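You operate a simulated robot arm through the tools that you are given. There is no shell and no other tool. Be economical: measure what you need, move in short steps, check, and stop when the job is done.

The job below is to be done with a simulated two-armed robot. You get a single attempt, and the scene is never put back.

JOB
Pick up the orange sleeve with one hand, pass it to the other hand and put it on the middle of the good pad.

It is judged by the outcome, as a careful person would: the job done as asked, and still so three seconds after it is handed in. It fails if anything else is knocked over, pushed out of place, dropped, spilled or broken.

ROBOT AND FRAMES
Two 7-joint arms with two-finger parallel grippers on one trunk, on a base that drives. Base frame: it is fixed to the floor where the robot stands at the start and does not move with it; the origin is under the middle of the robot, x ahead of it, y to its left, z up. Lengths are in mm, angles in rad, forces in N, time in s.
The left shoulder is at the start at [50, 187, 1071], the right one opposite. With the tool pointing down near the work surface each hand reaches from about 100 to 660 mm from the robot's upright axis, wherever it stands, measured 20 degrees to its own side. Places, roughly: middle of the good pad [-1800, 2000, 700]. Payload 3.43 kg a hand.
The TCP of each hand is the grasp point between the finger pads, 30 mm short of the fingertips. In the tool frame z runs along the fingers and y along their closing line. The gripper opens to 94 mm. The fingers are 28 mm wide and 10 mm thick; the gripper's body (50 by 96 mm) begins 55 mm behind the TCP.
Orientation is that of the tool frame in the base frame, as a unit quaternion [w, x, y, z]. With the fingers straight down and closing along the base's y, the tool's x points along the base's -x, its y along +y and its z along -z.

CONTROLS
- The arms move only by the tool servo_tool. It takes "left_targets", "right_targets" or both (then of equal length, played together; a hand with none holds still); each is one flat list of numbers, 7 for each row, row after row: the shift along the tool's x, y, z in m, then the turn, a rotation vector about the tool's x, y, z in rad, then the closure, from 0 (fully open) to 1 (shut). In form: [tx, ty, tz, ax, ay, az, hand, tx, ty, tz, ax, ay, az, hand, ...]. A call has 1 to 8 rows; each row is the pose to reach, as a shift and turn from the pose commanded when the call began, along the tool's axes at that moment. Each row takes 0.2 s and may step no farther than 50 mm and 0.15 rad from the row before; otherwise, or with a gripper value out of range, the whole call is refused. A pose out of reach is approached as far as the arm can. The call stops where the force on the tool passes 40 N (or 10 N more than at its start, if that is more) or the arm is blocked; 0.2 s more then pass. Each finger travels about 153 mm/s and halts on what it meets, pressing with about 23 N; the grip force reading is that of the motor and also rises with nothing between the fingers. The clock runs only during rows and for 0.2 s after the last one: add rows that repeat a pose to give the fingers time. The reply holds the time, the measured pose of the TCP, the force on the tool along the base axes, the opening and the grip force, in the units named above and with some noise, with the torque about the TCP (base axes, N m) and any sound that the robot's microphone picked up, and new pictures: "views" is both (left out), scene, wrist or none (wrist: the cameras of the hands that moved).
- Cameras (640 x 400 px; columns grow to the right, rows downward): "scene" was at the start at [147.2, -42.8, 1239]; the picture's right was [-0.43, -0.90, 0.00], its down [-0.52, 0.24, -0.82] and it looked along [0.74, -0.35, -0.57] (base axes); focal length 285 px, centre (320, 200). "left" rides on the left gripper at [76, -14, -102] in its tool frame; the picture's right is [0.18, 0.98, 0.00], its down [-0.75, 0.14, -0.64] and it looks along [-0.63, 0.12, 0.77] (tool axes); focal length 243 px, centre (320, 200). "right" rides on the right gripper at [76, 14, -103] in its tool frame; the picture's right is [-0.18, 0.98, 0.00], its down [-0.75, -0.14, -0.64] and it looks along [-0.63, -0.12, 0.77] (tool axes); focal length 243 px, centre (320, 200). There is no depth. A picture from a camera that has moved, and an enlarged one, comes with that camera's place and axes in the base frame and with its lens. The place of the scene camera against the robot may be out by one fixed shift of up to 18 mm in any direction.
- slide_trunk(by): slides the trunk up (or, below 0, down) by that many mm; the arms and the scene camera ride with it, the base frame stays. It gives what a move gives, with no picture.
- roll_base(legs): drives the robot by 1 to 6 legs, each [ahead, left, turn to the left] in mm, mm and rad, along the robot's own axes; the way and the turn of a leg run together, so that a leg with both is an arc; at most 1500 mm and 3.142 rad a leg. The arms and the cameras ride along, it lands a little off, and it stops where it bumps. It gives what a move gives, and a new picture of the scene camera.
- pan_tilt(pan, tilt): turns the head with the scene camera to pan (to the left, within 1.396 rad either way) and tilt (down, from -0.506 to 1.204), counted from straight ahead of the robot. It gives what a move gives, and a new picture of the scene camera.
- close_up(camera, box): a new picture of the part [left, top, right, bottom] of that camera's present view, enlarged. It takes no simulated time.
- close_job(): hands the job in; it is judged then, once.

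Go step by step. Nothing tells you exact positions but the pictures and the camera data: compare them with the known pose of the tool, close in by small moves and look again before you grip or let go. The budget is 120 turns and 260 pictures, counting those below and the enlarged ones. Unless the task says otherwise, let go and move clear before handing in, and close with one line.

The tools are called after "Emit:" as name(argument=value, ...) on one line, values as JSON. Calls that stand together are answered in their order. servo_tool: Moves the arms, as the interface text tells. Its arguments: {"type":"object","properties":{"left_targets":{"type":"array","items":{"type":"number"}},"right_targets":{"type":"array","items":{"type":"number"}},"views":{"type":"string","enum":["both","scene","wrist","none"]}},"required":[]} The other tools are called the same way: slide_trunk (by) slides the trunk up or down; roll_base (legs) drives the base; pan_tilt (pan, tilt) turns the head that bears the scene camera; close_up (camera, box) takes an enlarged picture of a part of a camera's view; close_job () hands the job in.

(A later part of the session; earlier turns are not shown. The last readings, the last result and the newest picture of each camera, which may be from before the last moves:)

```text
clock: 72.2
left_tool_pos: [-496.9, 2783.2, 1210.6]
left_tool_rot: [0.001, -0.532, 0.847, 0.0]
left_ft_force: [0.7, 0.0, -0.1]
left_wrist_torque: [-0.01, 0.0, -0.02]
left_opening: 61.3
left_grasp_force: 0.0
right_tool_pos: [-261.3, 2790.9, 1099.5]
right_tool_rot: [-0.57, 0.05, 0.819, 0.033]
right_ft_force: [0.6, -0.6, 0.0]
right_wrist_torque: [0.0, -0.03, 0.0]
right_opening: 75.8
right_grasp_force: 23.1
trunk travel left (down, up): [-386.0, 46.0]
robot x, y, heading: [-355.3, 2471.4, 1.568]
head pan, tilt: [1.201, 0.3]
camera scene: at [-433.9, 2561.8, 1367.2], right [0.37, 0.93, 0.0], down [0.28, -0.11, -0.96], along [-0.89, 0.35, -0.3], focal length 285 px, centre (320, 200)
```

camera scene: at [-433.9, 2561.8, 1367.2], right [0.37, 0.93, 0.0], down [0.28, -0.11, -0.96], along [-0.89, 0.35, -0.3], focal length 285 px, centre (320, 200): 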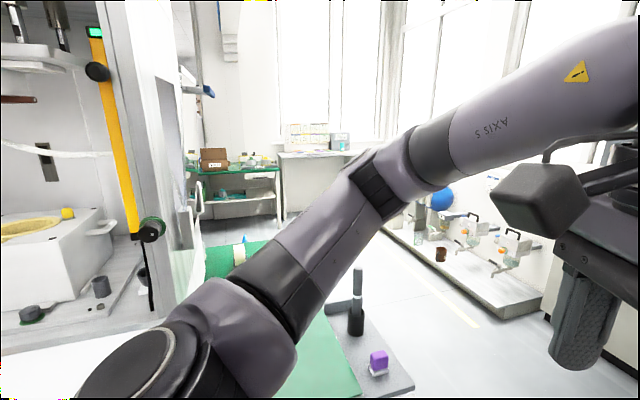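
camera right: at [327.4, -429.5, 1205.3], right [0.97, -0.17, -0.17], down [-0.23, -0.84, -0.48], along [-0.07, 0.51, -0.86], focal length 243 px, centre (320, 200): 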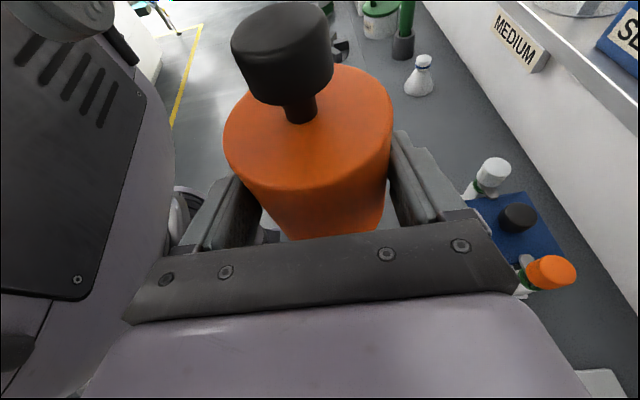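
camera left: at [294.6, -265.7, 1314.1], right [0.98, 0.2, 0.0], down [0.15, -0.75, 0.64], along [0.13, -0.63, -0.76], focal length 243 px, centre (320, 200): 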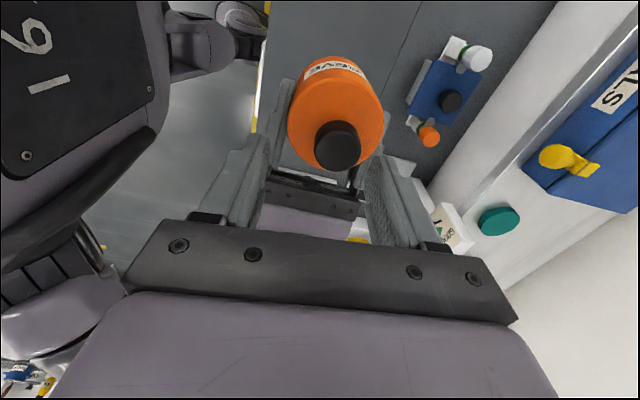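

Emit:
roll_base(legs=[[850, 0, 0], [0, 0, 1.0]])

Emit:
pan_tilt(pan=0.9, tilt=0.35)

Emit:
pan_tilt(pan=0.3, tilt=0.4)

```text
clock: 79.3
left_tool_pos: [-689.4, 3383.7, 1212.0]
left_tool_rot: [-0.001, 0.871, -0.491, 0.0]
left_ft_force: [-0.2, 0.7, -0.4]
left_wrist_torque: [0.0, 0.0, -0.01]
left_opening: 61.3
left_grasp_force: 0.0
right_tool_pos: [-567.9, 3585.8, 1099.4]
right_tool_rot: [-0.517, -0.347, 0.744, -0.243]
right_ft_force: [-0.7, 0.0, 0.1]
right_wrist_torque: [-0.01, -0.05, -0.01]
right_opening: 75.7
right_grasp_force: 23.0
trunk travel left (down, up): [-386.0, 46.0]
robot x, y, heading: [-351.7, 3335.8, 2.564]
head pan, tilt: [1.201, 0.3]
camera scene: at [-468.9, 3305.4, 1367.2], right [-0.58, 0.81, 0.0], down [0.24, 0.17, -0.96], along [-0.78, -0.56, -0.3], focal length 285 px, centre (320, 200)
```

scene: 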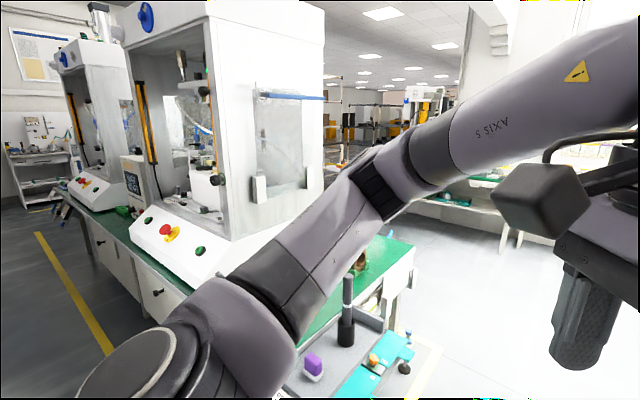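

```text
clock: 80.1
left_tool_pos: [-689.7, 3384.0, 1212.4]
left_tool_rot: [-0.002, 0.871, -0.492, 0.0]
left_ft_force: [0.6, -0.7, -0.1]
left_wrist_torque: [0.0, 0.02, -0.01]
left_opening: 61.0
left_grasp_force: 0.0
right_tool_pos: [-569.4, 3586.4, 1098.6]
right_tool_rot: [-0.518, -0.346, 0.744, -0.242]
right_ft_force: [-0.2, 0.0, -0.4]
right_wrist_torque: [0.0, 0.0, 0.01]
right_opening: 75.8
right_grasp_force: 23.3
trunk travel left (down, up): [-386.0, 46.0]
robot x, y, heading: [-353.6, 3334.5, 2.556]
head pan, tilt: [0.901, 0.351]
camera scene: at [-481.3, 3330.3, 1362.5], right [-0.32, 0.95, 0.0], down [0.33, 0.11, -0.94], along [-0.89, -0.3, -0.34], focal length 285 px, centre (320, 200)
```

scene: 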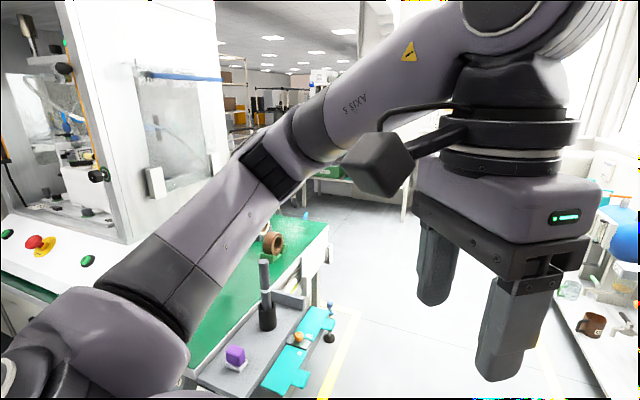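

```text
clock: 81.1
left_tool_pos: [-688.7, 3382.1, 1211.0]
left_tool_rot: [-0.001, 0.871, -0.492, -0.001]
left_ft_force: [0.2, -0.6, 0.4]
left_wrist_torque: [-0.01, 0.0, 0.01]
left_opening: 60.9
left_grasp_force: 0.1
right_tool_pos: [-567.1, 3586.5, 1098.9]
right_tool_rot: [-0.517, -0.348, 0.744, -0.243]
right_ft_force: [-0.6, -0.2, 0.1]
right_wrist_torque: [0.01, 0.01, -0.03]
right_opening: 75.6
right_grasp_force: 23.1
trunk travel left (down, up): [-386.0, 46.0]
robot x, y, heading: [-354.8, 3332.4, 2.561]
head pan, tilt: [0.3, 0.4]
camera scene: at [-482.1, 3385.2, 1358.0], right [0.27, 0.96, 0.0], down [0.37, -0.11, -0.92], along [-0.89, 0.25, -0.39], focal length 285 px, centre (320, 200)
```

scene: 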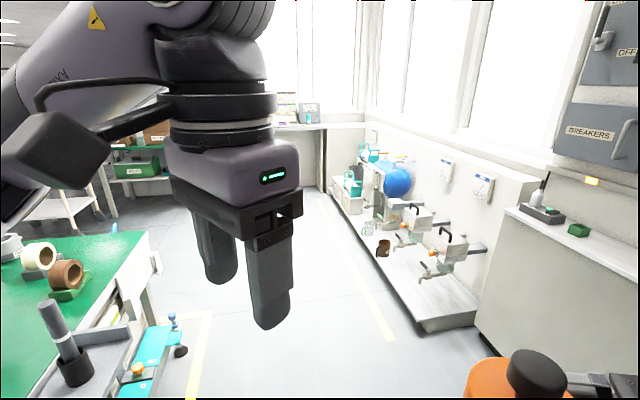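

The bench ends near [-1470, 3050] and there is a passage behind it. I'll face west, shift away from the bench end and drive along.

Emit:
roll_base(legs=[[0, 0, 0.58], [0, -220, 0], [1200, 0, 0]])

Emit:
pan_tilt(pan=1.2, tilt=0.4)

Emit:
pan_tilt(pan=0.6, tilt=0.4)

```text
clock: 90.0
left_tool_pos: [-1838.0, 3399.9, 1210.7]
left_tool_rot: [0.0, 0.977, -0.215, -0.001]
left_ft_force: [0.1, -0.2, 0.0]
left_wrist_torque: [-0.02, -0.01, 0.02]
left_opening: 61.2
left_grasp_force: 0.0
right_tool_pos: [-1852.6, 3635.3, 1099.5]
right_tool_rot: [-0.424, -0.549, 0.609, -0.384]
right_ft_force: [0.1, 0.8, -0.4]
right_wrist_torque: [0.05, -0.04, 0.01]
right_opening: 75.6
right_grasp_force: 22.7
trunk travel left (down, up): [-386.0, 46.0]
robot x, y, heading: [-1533.3, 3550.4, -3.123]
head pan, tilt: [0.3, 0.4]
camera scene: at [-1670.0, 3512.1, 1357.9], right [-0.31, 0.95, 0.0], down [0.37, 0.12, -0.92], along [-0.88, -0.29, -0.39], focal length 285 px, centre (320, 200)
```

scene: 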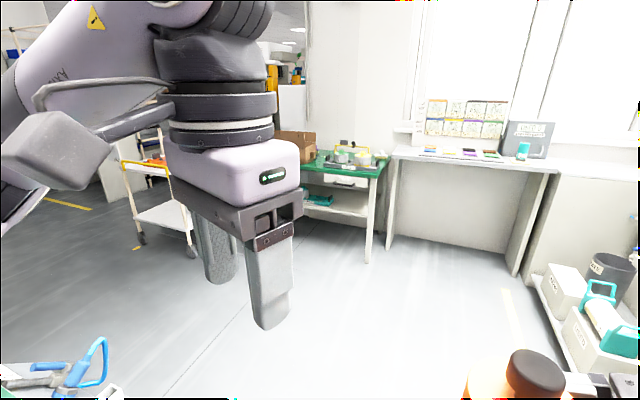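

```text
clock: 91.2
left_tool_pos: [-1838.5, 3400.4, 1211.8]
left_tool_rot: [-0.001, 0.977, -0.215, 0.0]
left_ft_force: [0.1, 0.6, -0.3]
left_wrist_torque: [0.02, 0.02, -0.01]
left_opening: 61.0
left_grasp_force: 0.1
right_tool_pos: [-1853.3, 3635.6, 1098.5]
right_tool_rot: [-0.423, -0.55, 0.609, -0.384]
right_ft_force: [0.3, -1.5, -0.9]
right_wrist_torque: [0.03, 0.03, 0.02]
right_opening: 75.6
right_grasp_force: 22.8
trunk travel left (down, up): [-386.0, 46.0]
robot x, y, heading: [-1529.6, 3547.0, -3.122]
head pan, tilt: [1.201, 0.4]
camera scene: at [-1614.0, 3454.0, 1358.0], right [-0.94, 0.35, 0.0], down [0.14, 0.36, -0.92], along [-0.32, -0.86, -0.39], focal length 285 px, centre (320, 200)
```

scene: 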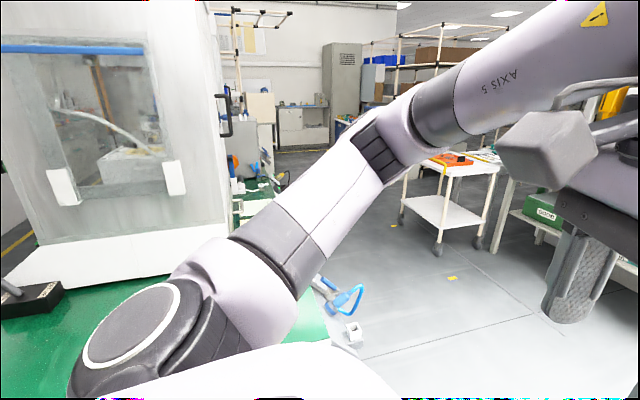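

```text
clock: 92.2
left_tool_pos: [-1837.4, 3400.4, 1210.8]
left_tool_rot: [-0.001, 0.977, -0.215, 0.0]
left_ft_force: [0.5, -0.6, 0.2]
left_wrist_torque: [-0.01, 0.0, 0.01]
left_opening: 61.1
left_grasp_force: 0.0
right_tool_pos: [-1852.2, 3635.9, 1098.4]
right_tool_rot: [-0.423, -0.551, 0.609, -0.384]
right_ft_force: [0.6, 0.6, -0.5]
right_wrist_torque: [0.05, 0.02, 0.0]
right_opening: 75.5
right_grasp_force: 22.5
trunk travel left (down, up): [-386.0, 46.0]
robot x, y, heading: [-1534.5, 3545.8, -3.127]
head pan, tilt: [0.6, 0.4]
camera scene: at [-1657.3, 3487.2, 1358.0], right [-0.58, 0.82, 0.0], down [0.32, 0.23, -0.92], along [-0.75, -0.53, -0.39], focal length 285 px, centre (320, 200)
```

scene: 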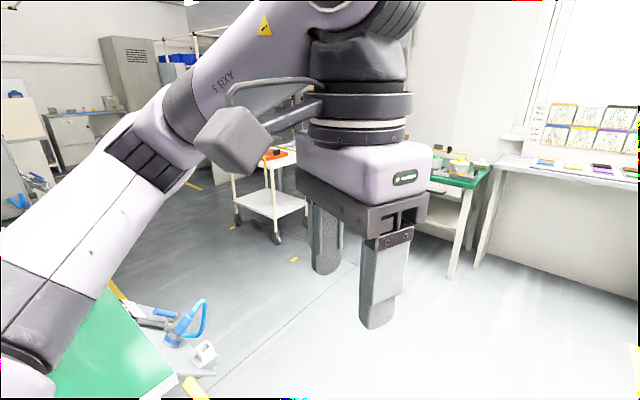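

The bench's back edge is near x = -1790, so the pad should be on its west side. I'll drive around to face south there and look.

Emit:
roll_base(legs=[[950, 0, 0], [0, 0, 1.55], [450, 0, 0]])

Emit:
pan_tilt(pan=0.5, tilt=0.5)

Emit:
pan_tilt(pan=0.15, tilt=0.45)

```text
clock: 103.2
left_tool_pos: [-2361.0, 2785.5, 1212.1]
left_tool_rot: [-0.001, 0.852, 0.523, -0.001]
left_ft_force: [0.1, -0.5, 0.0]
left_wrist_torque: [0.04, -0.01, 0.05]
left_opening: 61.1
left_grasp_force: 0.1
right_tool_pos: [-2596.8, 2781.4, 1099.4]
right_tool_rot: [0.039, 0.819, -0.057, 0.57]
right_ft_force: [-0.5, 0.3, -0.4]
right_wrist_torque: [0.05, -0.03, 0.03]
right_opening: 75.6
right_grasp_force: 23.0
trunk travel left (down, up): [-386.0, 46.0]
robot x, y, heading: [-2496.7, 3097.6, -1.589]
head pan, tilt: [0.6, 0.4]
camera scene: at [-2438.1, 2956.0, 1357.9], right [-0.84, -0.55, 0.0], down [-0.21, 0.33, -0.92], along [0.51, -0.77, -0.39], focal length 285 px, centre (320, 200)
```

scene: 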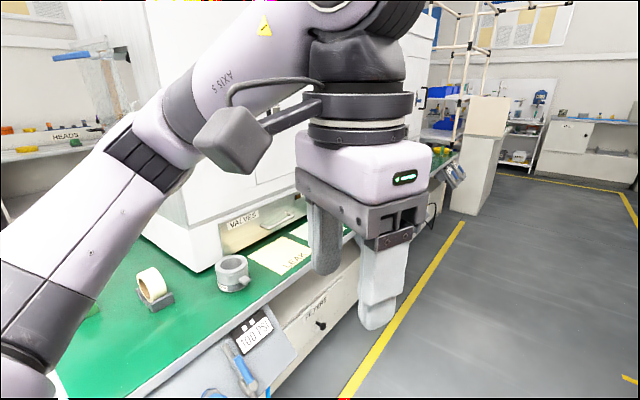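

```text
clock: 103.9
left_tool_pos: [-2359.8, 2787.5, 1212.0]
left_tool_rot: [-0.001, 0.851, 0.524, -0.002]
left_ft_force: [-0.1, 0.0, 0.5]
left_wrist_torque: [-0.01, 0.04, -0.03]
left_opening: 60.9
left_grasp_force: 0.1
right_tool_pos: [-2596.8, 2781.2, 1098.9]
right_tool_rot: [0.037, 0.819, -0.056, 0.57]
right_ft_force: [0.0, 0.9, -0.5]
right_wrist_torque: [-0.02, 0.03, 0.0]
right_opening: 75.4
right_grasp_force: 22.6
trunk travel left (down, up): [-386.0, 46.0]
robot x, y, heading: [-2496.4, 3100.5, -1.591]
head pan, tilt: [0.499, 0.499]
camera scene: at [-2446.9, 2953.2, 1348.9], right [-0.89, -0.46, 0.0], down [-0.22, 0.42, -0.88], along [0.41, -0.78, -0.48], focal length 285 px, centre (320, 200)
```

scene: 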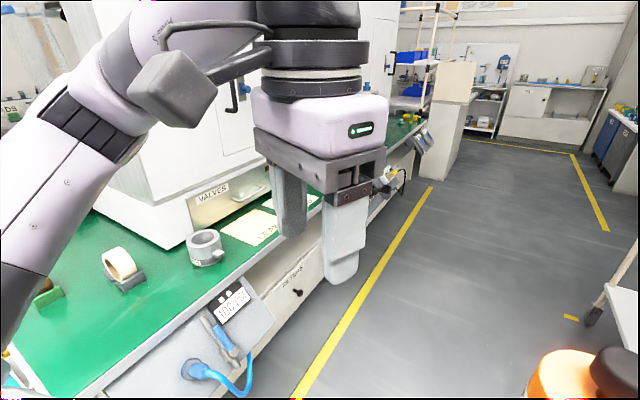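

```text
clock: 104.7
left_tool_pos: [-2360.7, 2786.6, 1212.7]
left_tool_rot: [-0.001, 0.852, 0.523, -0.001]
left_ft_force: [0.5, -0.3, 0.8]
left_wrist_torque: [0.02, -0.03, -0.01]
left_opening: 60.8
left_grasp_force: 0.0
right_tool_pos: [-2597.6, 2781.0, 1098.7]
right_tool_rot: [0.037, 0.819, -0.056, 0.57]
right_ft_force: [-0.8, -0.8, 0.1]
right_wrist_torque: [0.0, 0.0, 0.01]
right_opening: 75.5
right_grasp_force: 23.2
trunk travel left (down, up): [-386.0, 46.0]
robot x, y, heading: [-2496.2, 3098.1, -1.59]
head pan, tilt: [0.15, 0.45]
camera scene: at [-2476.9, 2942.8, 1353.3], right [-0.99, -0.13, 0.0], down [-0.06, 0.43, -0.9], along [0.12, -0.89, -0.44], focal length 285 px, centre (320, 200)
```

scene: 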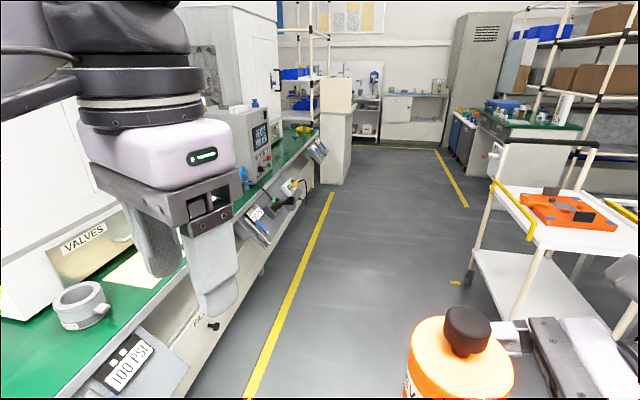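

The bench on this side has yellow-paper pads (one reads "LEAK"), with the other near the given place. I'll drive alongside and turn to face it.

Emit:
roll_base(legs=[[0, 130, 0], [980, 0, 0], [0, 0, 1.59]])

Emit:
pan_tilt(pan=0.0, tilt=0.6)

```text
clock: 114.6
left_tool_pos: [-2072.1, 2255.4, 1211.9]
left_tool_rot: [0.0, 0.22, 0.976, -0.001]
left_ft_force: [-0.4, -0.3, 0.3]
left_wrist_torque: [0.0, -0.01, 0.03]
left_opening: 60.9
left_grasp_force: 0.1
right_tool_pos: [-2060.6, 2017.6, 1099.2]
right_tool_rot: [-0.383, 0.611, 0.547, 0.425]
right_ft_force: [-0.1, -0.5, 0.1]
right_wrist_torque: [-0.06, 0.0, 0.01]
right_opening: 75.4
right_grasp_force: 23.1
trunk travel left (down, up): [-386.0, 46.0]
robot x, y, heading: [-2379.7, 2107.1, 0.005]
head pan, tilt: [0.15, 0.45]
camera scene: at [-2221.0, 2120.1, 1353.3], right [0.16, -0.99, 0.0], down [-0.43, -0.07, -0.9], along [0.89, 0.14, -0.44], focal length 285 px, centre (320, 200)
```

scene: 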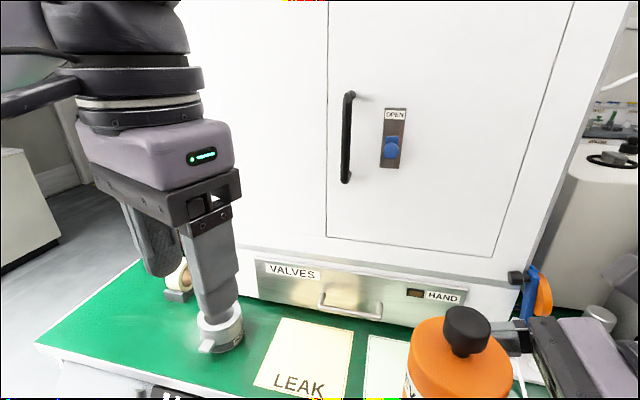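

```text
clock: 115.3
left_tool_pos: [-2071.5, 2254.7, 1211.5]
left_tool_rot: [0.001, 0.22, 0.976, -0.001]
left_ft_force: [0.7, 0.0, 0.1]
left_wrist_torque: [-0.01, -0.03, -0.03]
left_opening: 61.2
left_grasp_force: 0.0
right_tool_pos: [-2060.9, 2018.5, 1099.2]
right_tool_rot: [-0.382, 0.611, 0.547, 0.425]
right_ft_force: [-0.6, -0.2, 1.1]
right_wrist_torque: [-0.02, -0.01, 0.01]
right_opening: 75.5
right_grasp_force: 23.7
trunk travel left (down, up): [-386.0, 46.0]
robot x, y, heading: [-2385.2, 2111.0, 0.006]
head pan, tilt: [0.0, 0.6]
camera scene: at [-2223.4, 2106.3, 1339.8], right [0.01, -1.0, 0.0], down [-0.56, 0.0, -0.83], along [0.83, 0.01, -0.56], focal length 285 px, centre (320, 200)
```

scene: 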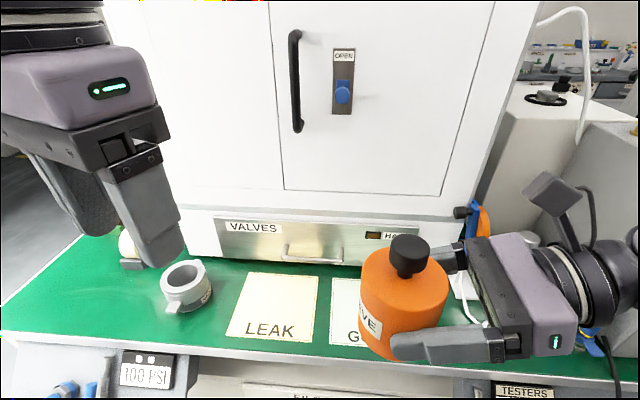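

Two pads are in view, "LEAK" and the "GOOD" one, partly hidden by the sleeve, centred near [-1770, 1990]. I'll lower the trunk part of the way and look with the wrist camera too.

Emit:
close_up(camera="right", box=[0, 0, 640, 400])

Emit:
close_up(camera="left", box=[0, 0, 640, 400])

```text
1.00 times, centred on (320, 200) of right
camera zoom: at [-2054.0, 1946.1, 1205.1], right [0.97, -0.17, -0.17], down [-0.24, -0.84, -0.48], along [-0.06, 0.51, -0.86], focal length 243 px, centre (320, 200)
```

zoom: 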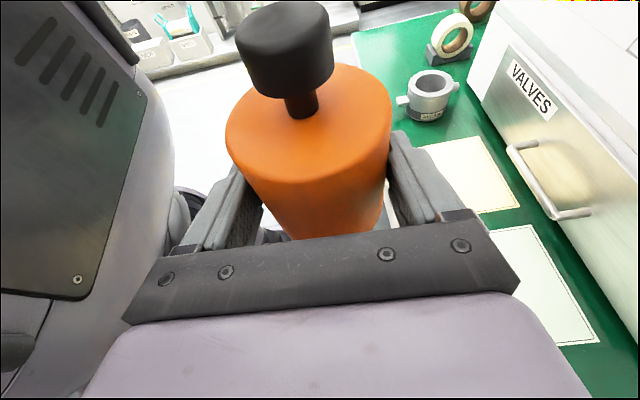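

```text
1.00 times, centred on (320, 200) of left
camera zoom: at [-2146.4, 2274.4, 1314.1], right [0.25, 0.97, 0.0], down [0.74, -0.19, 0.64], along [0.62, -0.16, -0.77], focal length 243 px, centre (320, 200)
```

zoom: 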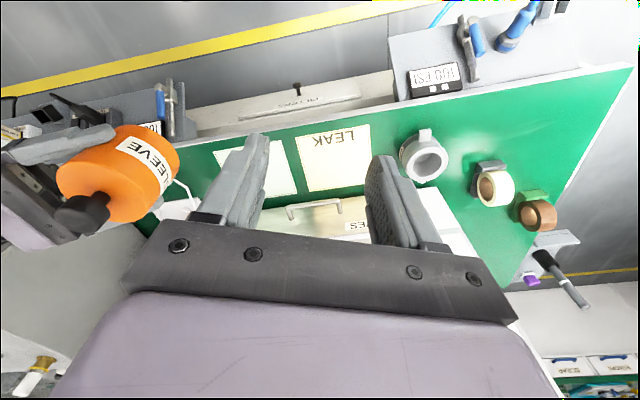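

The estimates agree on a GOOD pad centre of about [-1796, 1984, 700]. Before lowering, I'll check the area where the right forearm will come down.

Emit:
pan_tilt(pan=-0.7, tilt=0.6)

Emit:
pan_tilt(pan=-1.3, tilt=0.6)

```text
clock: 116.4
left_tool_pos: [-2071.6, 2253.6, 1211.4]
left_tool_rot: [0.001, 0.218, 0.976, -0.001]
left_ft_force: [-1.0, -0.5, -0.8]
left_wrist_torque: [0.04, 0.02, 0.0]
left_opening: 61.0
left_grasp_force: 0.0
right_tool_pos: [-2060.1, 2018.5, 1098.5]
right_tool_rot: [-0.382, 0.612, 0.547, 0.425]
right_ft_force: [0.3, -0.5, 0.2]
right_wrist_torque: [0.01, 0.01, -0.03]
right_opening: 75.6
right_grasp_force: 23.6
trunk travel left (down, up): [-386.0, 46.0]
robot x, y, heading: [-2384.0, 2110.1, 0.009]
head pan, tilt: [-0.7, 0.6]
camera scene: at [-2243.7, 2049.3, 1339.7], right [-0.64, -0.77, 0.0], down [-0.43, 0.36, -0.83], along [0.63, -0.53, -0.56], focal length 285 px, centre (320, 200)
```

scene: 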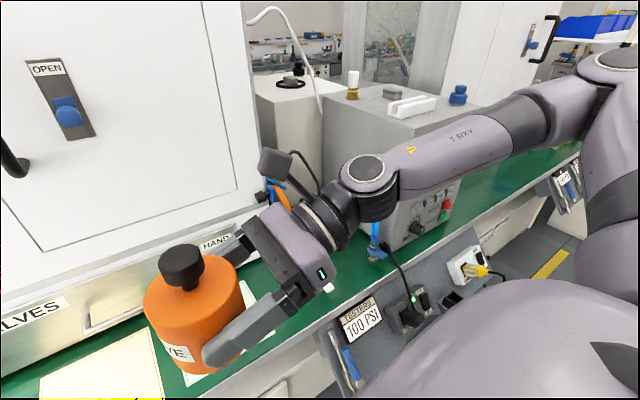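

```text
clock: 117.4
left_tool_pos: [-2071.1, 2254.4, 1211.5]
left_tool_rot: [0.001, 0.219, 0.976, -0.001]
left_ft_force: [-0.1, -0.1, -0.5]
left_wrist_torque: [0.03, 0.06, 0.0]
left_opening: 61.2
left_grasp_force: 0.1
right_tool_pos: [-2059.9, 2018.5, 1099.1]
right_tool_rot: [-0.382, 0.611, 0.548, 0.425]
right_ft_force: [-0.1, -0.7, -0.2]
right_wrist_torque: [-0.04, 0.0, -0.04]
right_opening: 75.5
right_grasp_force: 23.1
trunk travel left (down, up): [-386.0, 46.0]
robot x, y, heading: [-2383.3, 2110.4, 0.012]
head pan, tilt: [-1.3, 0.6]
camera scene: at [-2287.5, 2020.7, 1339.7], right [-0.96, -0.27, 0.0], down [-0.15, 0.54, -0.83], along [0.23, -0.79, -0.56], focal length 285 px, centre (320, 200)
```

scene: 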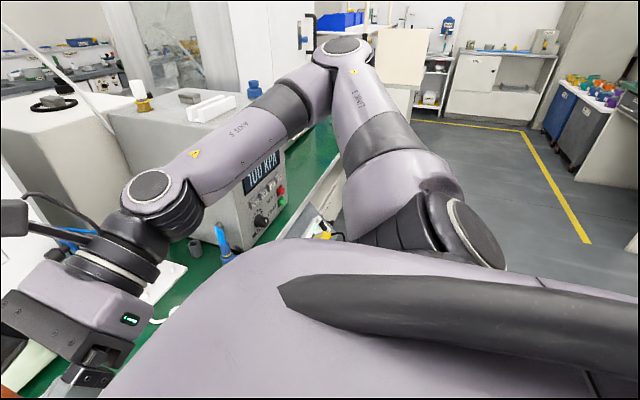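

Lowering by trunk would bring the elbow close to the kPa instrument, so I'll test lowering the hand by the arm instead, here in free air, keeping the elbow high.

Emit:
servo_tool(right_targets=[-0.0375, 0, 0.0138, 0, 0, 0, 1, -0.075, 0, 0.0276, 0, 0, 0, 1, -0.1125, 0, 0.0414, 0, 0, 0, 1, -0.15, 0, 0.0552, 0, 0, 0, 1, -0.1876, 0, 0.069, 0, 0, 0, 1], views="scene")

```text
clock: 118.6
left_tool_pos: [-2070.9, 2254.2, 1212.1]
left_tool_rot: [0.001, 0.219, 0.976, -0.001]
left_ft_force: [-0.4, -0.6, -0.2]
left_wrist_torque: [-0.05, 0.02, -0.03]
left_opening: 61.1
left_grasp_force: 0.1
right_tool_pos: [-2045.2, 1993.6, 939.6]
right_tool_rot: [-0.382, 0.612, 0.548, 0.423]
right_ft_force: [-0.3, 0.5, 0.2]
right_wrist_torque: [-0.02, 0.03, 0.0]
right_opening: 75.4
right_grasp_force: 23.1
right hand out of reach, approached as far as the arm can: row 4, 5
trunk travel left (down, up): [-386.0, 46.0]
robot x, y, heading: [-2381.6, 2112.7, -0.0]
head pan, tilt: [-1.3, 0.6]
camera scene: at [-2287.2, 2021.0, 1339.7], right [-0.96, -0.27, 0.0], down [-0.15, 0.54, -0.83], along [0.23, -0.79, -0.56], focal length 285 px, centre (320, 200)
```

scene: 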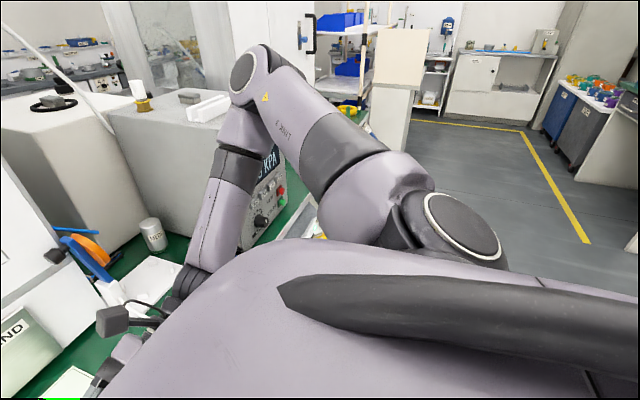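

The arm lowers well and the elbow stays high and further in. I'll drive ahead most of the way, a little to the right, then recheck.

Emit:
roll_base(legs=[[180, -20, 0]])

Emit:
pan_tilt(pan=-0.5, tilt=0.85)

```text
clock: 120.0
left_tool_pos: [-1936.2, 2240.1, 1210.2]
left_tool_rot: [0.0, 0.219, 0.976, -0.001]
left_ft_force: [0.3, 0.4, 0.2]
left_wrist_torque: [0.0, 0.03, -0.02]
left_opening: 61.4
left_grasp_force: 0.1
right_tool_pos: [-1909.5, 1977.3, 939.5]
right_tool_rot: [-0.382, 0.612, 0.547, 0.424]
right_ft_force: [-0.6, -0.1, 0.1]
right_wrist_torque: [-0.02, 0.04, -0.02]
right_opening: 75.4
right_grasp_force: 22.9
trunk travel left (down, up): [-386.0, 46.0]
robot x, y, heading: [-2241.0, 2091.7, 0.006]
head pan, tilt: [-1.3, 0.6]
stopped in leg 1: the robot was blocked; the commanded pose is now the measured one
camera scene: at [-2151.7, 2005.5, 1339.9], right [-0.96, -0.27, 0.0], down [-0.15, 0.54, -0.83], along [0.23, -0.79, -0.56], focal length 285 px, centre (320, 200)
```

scene: 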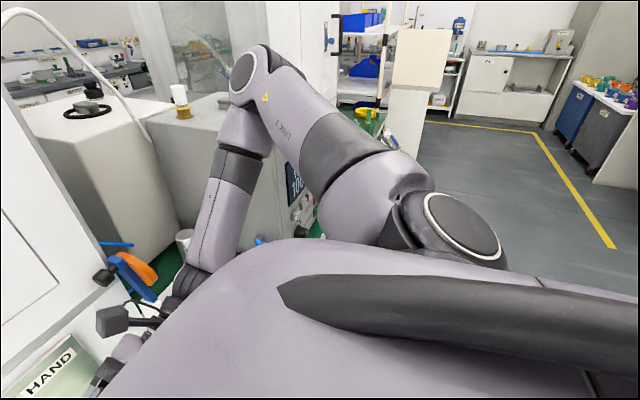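

```text
clock: 121.2
left_tool_pos: [-1934.3, 2239.5, 1210.8]
left_tool_rot: [-0.001, 0.218, 0.976, -0.001]
left_ft_force: [-0.5, -1.0, 0.5]
left_wrist_torque: [-0.03, 0.01, -0.03]
left_opening: 61.1
left_grasp_force: 0.0
right_tool_pos: [-1908.8, 1978.1, 939.1]
right_tool_rot: [-0.382, 0.612, 0.548, 0.423]
right_ft_force: [-0.4, 1.2, -0.2]
right_wrist_torque: [-0.04, 0.02, -0.01]
right_opening: 75.8
right_grasp_force: 23.1
trunk travel left (down, up): [-386.0, 46.0]
robot x, y, heading: [-2243.6, 2096.5, 0.005]
head pan, tilt: [-0.499, 0.85]
camera scene: at [-2105.7, 2053.3, 1318.9], right [-0.47, -0.88, 0.0], down [-0.66, 0.36, -0.66], along [0.58, -0.31, -0.75], focal length 285 px, centre (320, 200)
```

scene: 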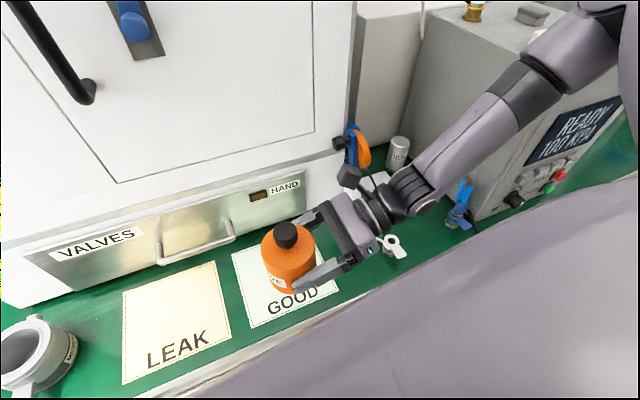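

The base has met the bench, so the arm must reach the remaining 110 mm or so. I'll back off 10 mm to release the contact and then try extending the arm forward at this height.

Emit:
roll_base(legs=[[-10, 0, 0]])

Emit:
servo_tool(right_targets=[0.001, 0.03, 0.003, 0, 0, 0, 1, 0.002, 0.06, 0.006, 0, 0, 0, 1, 0.003, 0.09, 0.009, 0, 0, 0, 1, 0.004, 0.115, 0.011, 0, 0, 0, 1], views="scene")

```text
clock: 121.9
left_tool_pos: [-1945.5, 2239.2, 1210.8]
left_tool_rot: [-0.001, 0.219, 0.976, 0.0]
left_ft_force: [0.1, 0.2, -1.1]
left_wrist_torque: [0.04, -0.06, -0.02]
left_opening: 61.0
left_grasp_force: 0.0
right_tool_pos: [-1918.4, 1978.0, 938.8]
right_tool_rot: [-0.382, 0.612, 0.548, 0.424]
right_ft_force: [-0.1, 0.2, 0.0]
right_wrist_torque: [-0.03, 0.01, 0.0]
right_opening: 75.4
right_grasp_force: 22.9
trunk travel left (down, up): [-386.0, 46.0]
robot x, y, heading: [-2248.3, 2093.5, 0.005]
head pan, tilt: [-0.499, 0.85]
camera scene: at [-2115.7, 2053.3, 1318.9], right [-0.47, -0.88, 0.0], down [-0.66, 0.36, -0.66], along [0.58, -0.31, -0.75], focal length 285 px, centre (320, 200)
```

scene: 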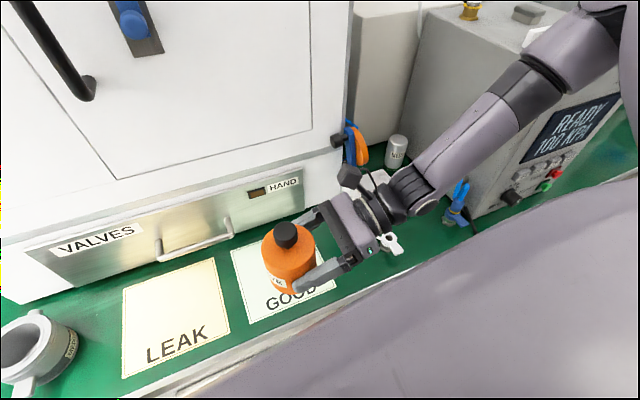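

```text
clock: 122.9
left_tool_pos: [-1943.7, 2238.5, 1210.0]
left_tool_rot: [-0.001, 0.219, 0.976, 0.0]
left_ft_force: [0.4, 0.0, 0.5]
left_wrist_torque: [0.01, 0.02, -0.02]
left_opening: 61.0
left_grasp_force: 0.0
right_tool_pos: [-1811.5, 1970.2, 951.9]
right_tool_rot: [-0.382, 0.613, 0.547, 0.423]
right_ft_force: [0.0, -0.3, 0.7]
right_wrist_torque: [-0.02, 0.04, 0.02]
right_opening: 75.3
right_grasp_force: 22.9
right hand out of reach, approached as far as the arm can: row 3, 4
trunk travel left (down, up): [-386.0, 46.0]
robot x, y, heading: [-2253.9, 2095.4, 0.003]
head pan, tilt: [-0.499, 0.85]
camera scene: at [-2115.0, 2053.4, 1318.8], right [-0.47, -0.88, 0.0], down [-0.66, 0.36, -0.66], along [0.58, -0.31, -0.75], focal length 285 px, centre (320, 200)
```

scene: 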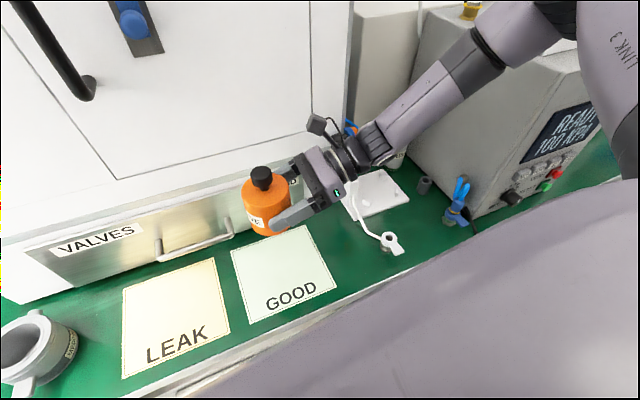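

The arm reached almost over the pad. However, the elbow would come down near the instrument, so I'll yaw the hand about the vertical, pointing more forward, to bring wrist and elbow away from it.

Emit:
servo_tool(right_targets=[0, 0, 0, -0.1407, 0, 0.0518, 1, 0, 0, 0, -0.2814, 0, 0.1036, 1, 0, 0, 0, -0.4221, 0, 0.1554, 1, 0, 0, 0, -0.5628, 0, 0.2072, 1, 0, 0, 0, -0.7035, 0, 0.2588, 1], views="scene")

```text
clock: 124.1
left_tool_pos: [-1942.9, 2239.5, 1211.2]
left_tool_rot: [-0.001, 0.219, 0.976, -0.001]
left_ft_force: [0.3, -0.5, -0.4]
left_wrist_torque: [0.02, 0.0, 0.01]
left_opening: 61.3
left_grasp_force: 0.0
right_tool_pos: [-1749.7, 1858.7, 995.1]
right_tool_rot: [-0.22, 0.766, 0.304, 0.522]
right_ft_force: [0.8, 0.0, 0.0]
right_wrist_torque: [-0.03, 0.03, 0.0]
right_opening: 75.5
right_grasp_force: 22.8
right hand out of reach, approached as far as the arm can: row 2, 3, 4, 5
trunk travel left (down, up): [-386.0, 46.0]
robot x, y, heading: [-2250.8, 2095.2, 0.011]
head pan, tilt: [-0.499, 0.85]
camera scene: at [-2114.7, 2053.4, 1318.8], right [-0.47, -0.88, 0.0], down [-0.66, 0.36, -0.66], along [0.58, -0.31, -0.75], focal length 285 px, centre (320, 200)
```

scene: 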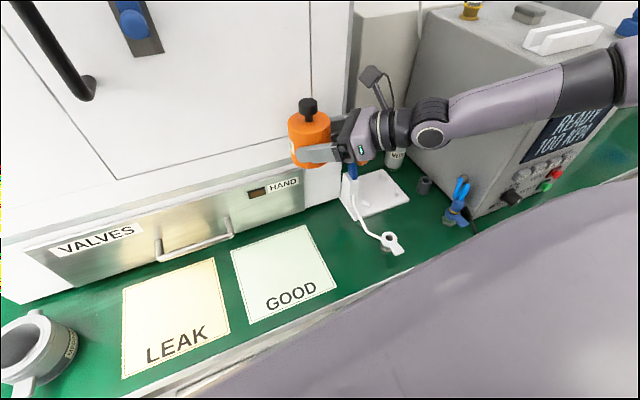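

The wrist can't bend that way in place, but this posture (hand pointing diagonally) keeps the elbow well back from the bench. I'll keep it and drive the base so the sleeve comes over the pad: 54 mm back and 117 mm left.

Emit:
roll_base(legs=[[-54, 0, 0], [0, 117, 0]])

Emit:
pan_tilt(pan=-0.6, tilt=0.8)

Emit:
pan_tilt(pan=-1.2, tilt=0.7)

```text
clock: 125.9
left_tool_pos: [-1996.1, 2354.8, 1211.2]
left_tool_rot: [-0.001, 0.222, 0.975, -0.002]
left_ft_force: [-0.2, 0.9, -0.6]
left_wrist_torque: [-0.03, 0.0, 0.0]
left_opening: 61.1
left_grasp_force: 0.2
right_tool_pos: [-1804.1, 1974.2, 995.5]
right_tool_rot: [-0.219, 0.766, 0.303, 0.523]
right_ft_force: [-1.0, 0.0, -0.5]
right_wrist_torque: [-0.04, 0.0, -0.02]
right_opening: 75.3
right_grasp_force: 22.8
trunk travel left (down, up): [-386.0, 46.0]
robot x, y, heading: [-2304.5, 2210.0, -0.003]
head pan, tilt: [-0.499, 0.85]
camera scene: at [-2168.7, 2170.2, 1318.9], right [-0.48, -0.88, 0.0], down [-0.66, 0.36, -0.66], along [0.58, -0.32, -0.75], focal length 285 px, centre (320, 200)
```

scene: 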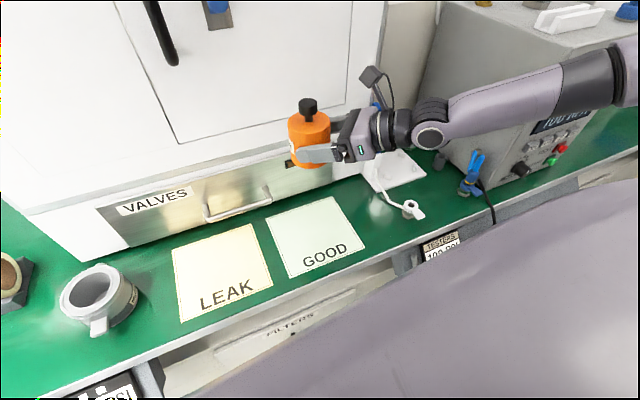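

```text
clock: 126.5
left_tool_pos: [-1996.5, 2353.4, 1211.1]
left_tool_rot: [-0.001, 0.222, 0.975, -0.001]
left_ft_force: [-0.4, 0.1, -0.1]
left_wrist_torque: [0.02, 0.0, 0.0]
left_opening: 60.9
left_grasp_force: 0.1
right_tool_pos: [-1803.8, 1973.5, 995.8]
right_tool_rot: [-0.219, 0.767, 0.302, 0.522]
right_ft_force: [0.3, -0.1, 0.7]
right_wrist_torque: [0.0, 0.03, 0.0]
right_opening: 75.2
right_grasp_force: 23.1
trunk travel left (down, up): [-386.0, 46.0]
robot x, y, heading: [-2307.8, 2214.3, 0.006]
head pan, tilt: [-0.6, 0.799]
camera scene: at [-2170.7, 2161.0, 1322.8], right [-0.56, -0.83, 0.0], down [-0.59, 0.4, -0.7], along [0.58, -0.39, -0.72], focal length 285 px, centre (320, 200)
```

scene: 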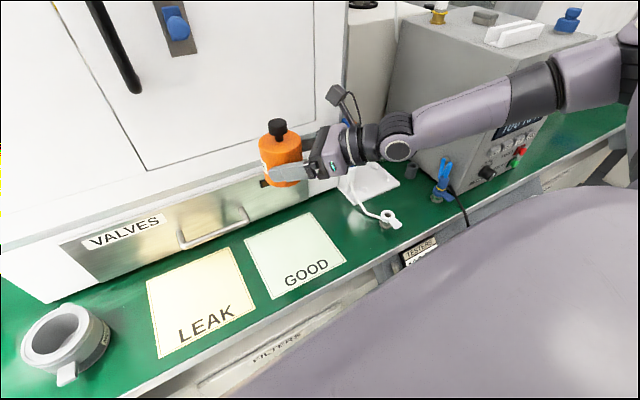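

```text
clock: 127.5
left_tool_pos: [-1996.6, 2354.3, 1210.3]
left_tool_rot: [-0.001, 0.221, 0.975, -0.001]
left_ft_force: [0.2, 0.7, -0.6]
left_wrist_torque: [-0.03, -0.02, 0.0]
left_opening: 60.8
left_grasp_force: 0.1
right_tool_pos: [-1804.7, 1972.6, 994.3]
right_tool_rot: [-0.219, 0.767, 0.303, 0.522]
right_ft_force: [0.3, 0.5, -0.6]
right_wrist_torque: [0.02, 0.0, 0.03]
right_opening: 75.5
right_grasp_force: 23.0
trunk travel left (down, up): [-386.0, 46.0]
robot x, y, heading: [-2309.4, 2214.4, 0.004]
head pan, tilt: [-1.201, 0.7]
camera scene: at [-2206.5, 2127.5, 1331.1], right [-0.93, -0.36, 0.0], down [-0.23, 0.6, -0.76], along [0.28, -0.71, -0.64], focal length 285 px, centre (320, 200)
```

scene: 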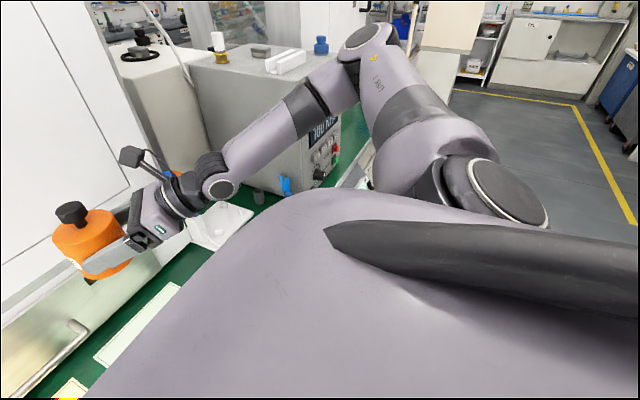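

The elbow now sits clear, about 120 mm in front of the instrument. I'll lower the trunk in two stages, checking the forces.

Emit:
slide_trunk(by=-120)

Emit:
slide_trunk(by=-80)

Emit:
pan_tilt(pan=-0.45, tilt=0.75)

Emit:
close_up(camera="right", box=[0, 0, 640, 400])

```text
clock: 129.0
left_tool_pos: [-1996.0, 2354.0, 1091.0]
left_tool_rot: [0.0, 0.221, 0.975, -0.001]
left_ft_force: [-0.5, -0.7, 0.3]
left_wrist_torque: [0.0, -0.01, 0.02]
left_opening: 61.0
left_grasp_force: 0.0
right_tool_pos: [-1806.1, 1972.8, 875.8]
right_tool_rot: [-0.219, 0.766, 0.303, 0.523]
right_ft_force: [-0.1, 0.4, 0.2]
right_wrist_torque: [-0.01, 0.0, 0.0]
right_opening: 75.1
right_grasp_force: 22.8
trunk travel left (down, up): [-266.0, 166.0]
robot x, y, heading: [-2305.8, 2211.7, 0.001]
head pan, tilt: [-1.201, 0.7]
```

```text
clock: 130.2
left_tool_pos: [-1997.4, 2353.3, 1011.1]
left_tool_rot: [-0.001, 0.221, 0.975, -0.001]
left_ft_force: [-0.3, -1.2, -0.8]
left_wrist_torque: [0.03, -0.04, 0.02]
left_opening: 61.4
left_grasp_force: 0.1
right_tool_pos: [-1804.2, 1972.9, 795.5]
right_tool_rot: [-0.219, 0.767, 0.303, 0.522]
right_ft_force: [-0.3, -0.6, -0.6]
right_wrist_torque: [0.0, -0.01, -0.05]
right_opening: 75.2
right_grasp_force: 22.9
trunk travel left (down, up): [-186.0, 246.0]
robot x, y, heading: [-2303.0, 2207.8, 0.004]
head pan, tilt: [-1.201, 0.7]
```

```text
clock: 131.3
left_tool_pos: [-1995.3, 2354.2, 1011.2]
left_tool_rot: [-0.001, 0.221, 0.975, 0.0]
left_ft_force: [-0.4, -0.1, 0.1]
left_wrist_torque: [0.0, 0.05, 0.01]
left_opening: 61.1
left_grasp_force: 0.1
right_tool_pos: [-1803.9, 1972.5, 795.7]
right_tool_rot: [-0.219, 0.766, 0.303, 0.523]
right_ft_force: [0.9, 0.1, 0.3]
right_wrist_torque: [0.0, 0.03, 0.01]
right_opening: 75.6
right_grasp_force: 23.7
trunk travel left (down, up): [-186.0, 246.0]
robot x, y, heading: [-2310.9, 2214.9, 0.001]
head pan, tilt: [-0.45, 0.75]
camera scene: at [-2162.7, 2170.6, 1126.8], right [-0.43, -0.9, 0.0], down [-0.61, 0.3, -0.73], along [0.66, -0.32, -0.68], focal length 285 px, centre (320, 200)
```

scene: 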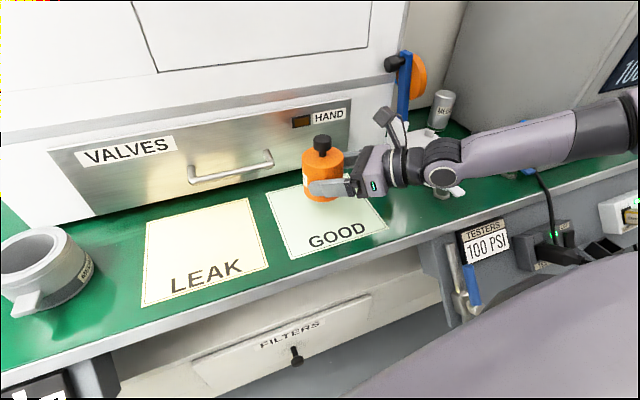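

```text
1.00 times, centred on (320, 200) of right
camera zoom: at [-1842.6, 1912.1, 901.8], right [0.63, -0.75, -0.19], down [-0.73, -0.49, -0.47], along [0.26, 0.44, -0.86], focal length 243 px, centre (320, 200)
```

zoom: 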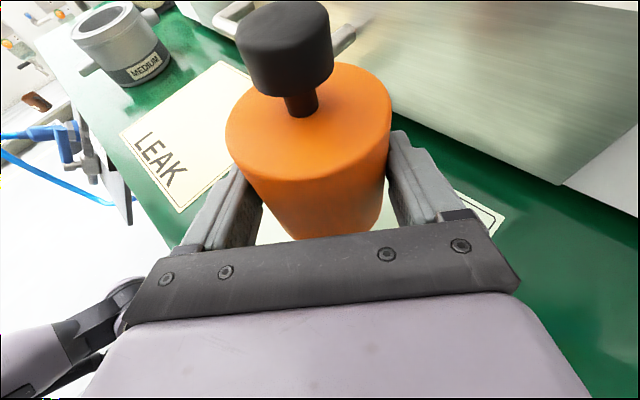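

Emit:
close_up(camera="scene", box=[240, 130, 400, 270])

```text
2.86 times, centred on (320, 200) of scene
camera zoom: at [-2162.7, 2170.6, 1126.8], right [-0.43, -0.9, 0.0], down [-0.61, 0.3, -0.73], along [0.66, -0.32, -0.68], focal length 815 px, centre (320, 200)
```

zoom: 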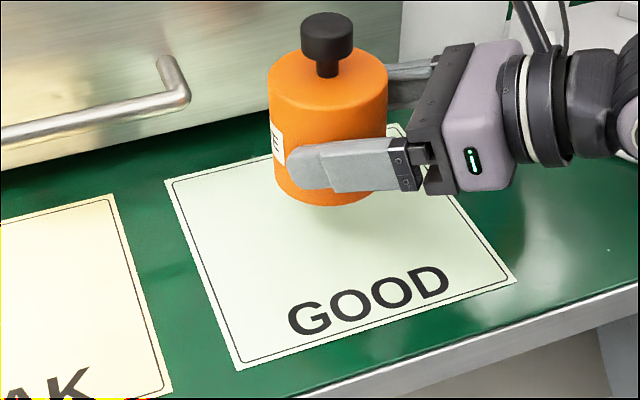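

The sleeve's axis is about [-1795, 1981] against a pad centre of about [-1794, 1976], which is nearly central. I'll lower further and check again.

Emit:
slide_trunk(by=-42)

Emit:
close_up(camera="scene", box=[230, 110, 410, 222])

```text
clock: 132.2
left_tool_pos: [-1996.6, 2352.8, 967.3]
left_tool_rot: [-0.001, 0.222, 0.975, -0.001]
left_ft_force: [-0.3, 0.1, -0.3]
left_wrist_torque: [0.01, 0.04, 0.0]
left_opening: 61.0
left_grasp_force: 0.1
right_tool_pos: [-1804.8, 1972.8, 753.6]
right_tool_rot: [-0.219, 0.766, 0.303, 0.523]
right_ft_force: [0.5, 0.5, 0.1]
right_wrist_torque: [-0.04, 0.01, 0.01]
right_opening: 75.4
right_grasp_force: 22.7
trunk travel left (down, up): [-144.0, 288.0]
robot x, y, heading: [-2304.7, 2213.5, 0.004]
head pan, tilt: [-0.45, 0.75]
```

```text
3.56 times, centred on (320, 166) of scene
camera zoom: at [-2162.8, 2170.6, 1084.8], right [-0.43, -0.9, 0.0], down [-0.61, 0.3, -0.73], along [0.66, -0.32, -0.68], focal length 1014 px, centre (320, 321)
```

zoom: 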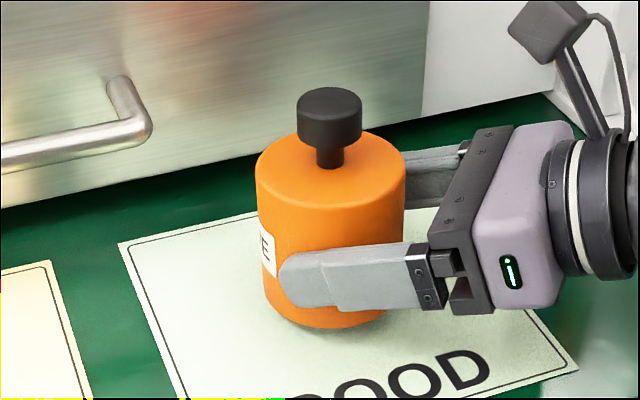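

Emit:
slide_trunk(by=-8)

Emit:
close_up(camera="scene", box=[230, 110, 420, 240])

```text
clock: 132.7
left_tool_pos: [-1996.0, 2353.3, 961.1]
left_tool_rot: [-0.001, 0.222, 0.975, -0.001]
left_ft_force: [-0.1, 0.0, 0.4]
left_wrist_torque: [-0.04, 0.01, 0.02]
left_opening: 61.1
left_grasp_force: 0.1
right_tool_pos: [-1804.7, 1972.1, 745.0]
right_tool_rot: [-0.219, 0.767, 0.302, 0.522]
right_ft_force: [0.8, 0.5, 0.7]
right_wrist_torque: [-0.02, 0.02, 0.01]
right_opening: 75.0
right_grasp_force: 22.9
trunk travel left (down, up): [-136.0, 296.0]
robot x, y, heading: [-2304.6, 2211.7, 0.003]
head pan, tilt: [-0.45, 0.75]
```

```text
3.08 times, centred on (325, 175) of scene
camera zoom: at [-2162.8, 2170.6, 1076.8], right [-0.43, -0.9, 0.0], down [-0.61, 0.3, -0.73], along [0.66, -0.32, -0.68], focal length 878 px, centre (305, 277)
```

zoom: 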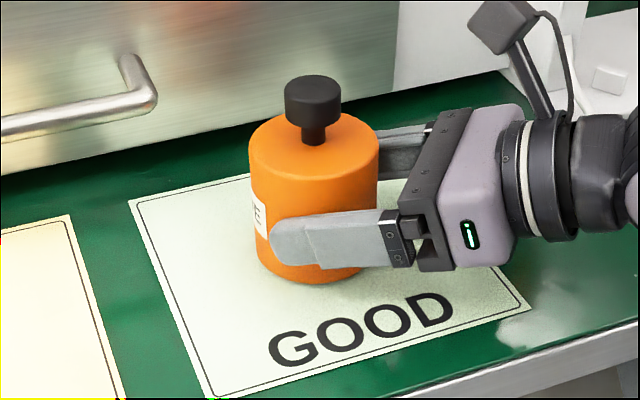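

The sleeve base projects onto the pad's centre within a few millimetres. I'll lower the last bit until contact.

Emit:
slide_trunk(by=-4)

Emit:
slide_trunk(by=-2)

```text
clock: 133.2
left_tool_pos: [-1997.8, 2354.0, 956.4]
left_tool_rot: [-0.001, 0.221, 0.975, -0.001]
left_ft_force: [-0.4, 0.2, 0.7]
left_wrist_torque: [0.0, -0.05, -0.01]
left_opening: 61.1
left_grasp_force: 0.1
right_tool_pos: [-1804.3, 1972.7, 743.4]
right_tool_rot: [-0.219, 0.765, 0.303, 0.525]
right_ft_force: [-0.2, -1.0, 4.4]
right_wrist_torque: [0.09, -0.23, -0.01]
right_opening: 75.5
right_grasp_force: 22.6
trunk travel left (down, up): [-132.0, 300.0]
robot x, y, heading: [-2305.0, 2212.1, 0.004]
head pan, tilt: [-0.45, 0.75]
```

```text
clock: 133.8
left_tool_pos: [-1997.4, 2354.8, 955.0]
left_tool_rot: [0.0, 0.221, 0.975, -0.001]
left_ft_force: [-0.3, 0.6, 0.2]
left_wrist_torque: [0.04, -0.01, -0.05]
left_opening: 61.0
left_grasp_force: 0.0
right_tool_pos: [-1804.4, 1973.8, 741.3]
right_tool_rot: [-0.218, 0.764, 0.302, 0.527]
right_ft_force: [-1.9, -2.5, 14.0]
right_wrist_torque: [0.12, -0.66, -0.15]
right_opening: 75.3
right_grasp_force: 22.8
trunk travel left (down, up): [-130.0, 302.0]
robot x, y, heading: [-2303.1, 2211.9, -0.001]
head pan, tilt: [-0.45, 0.75]
```

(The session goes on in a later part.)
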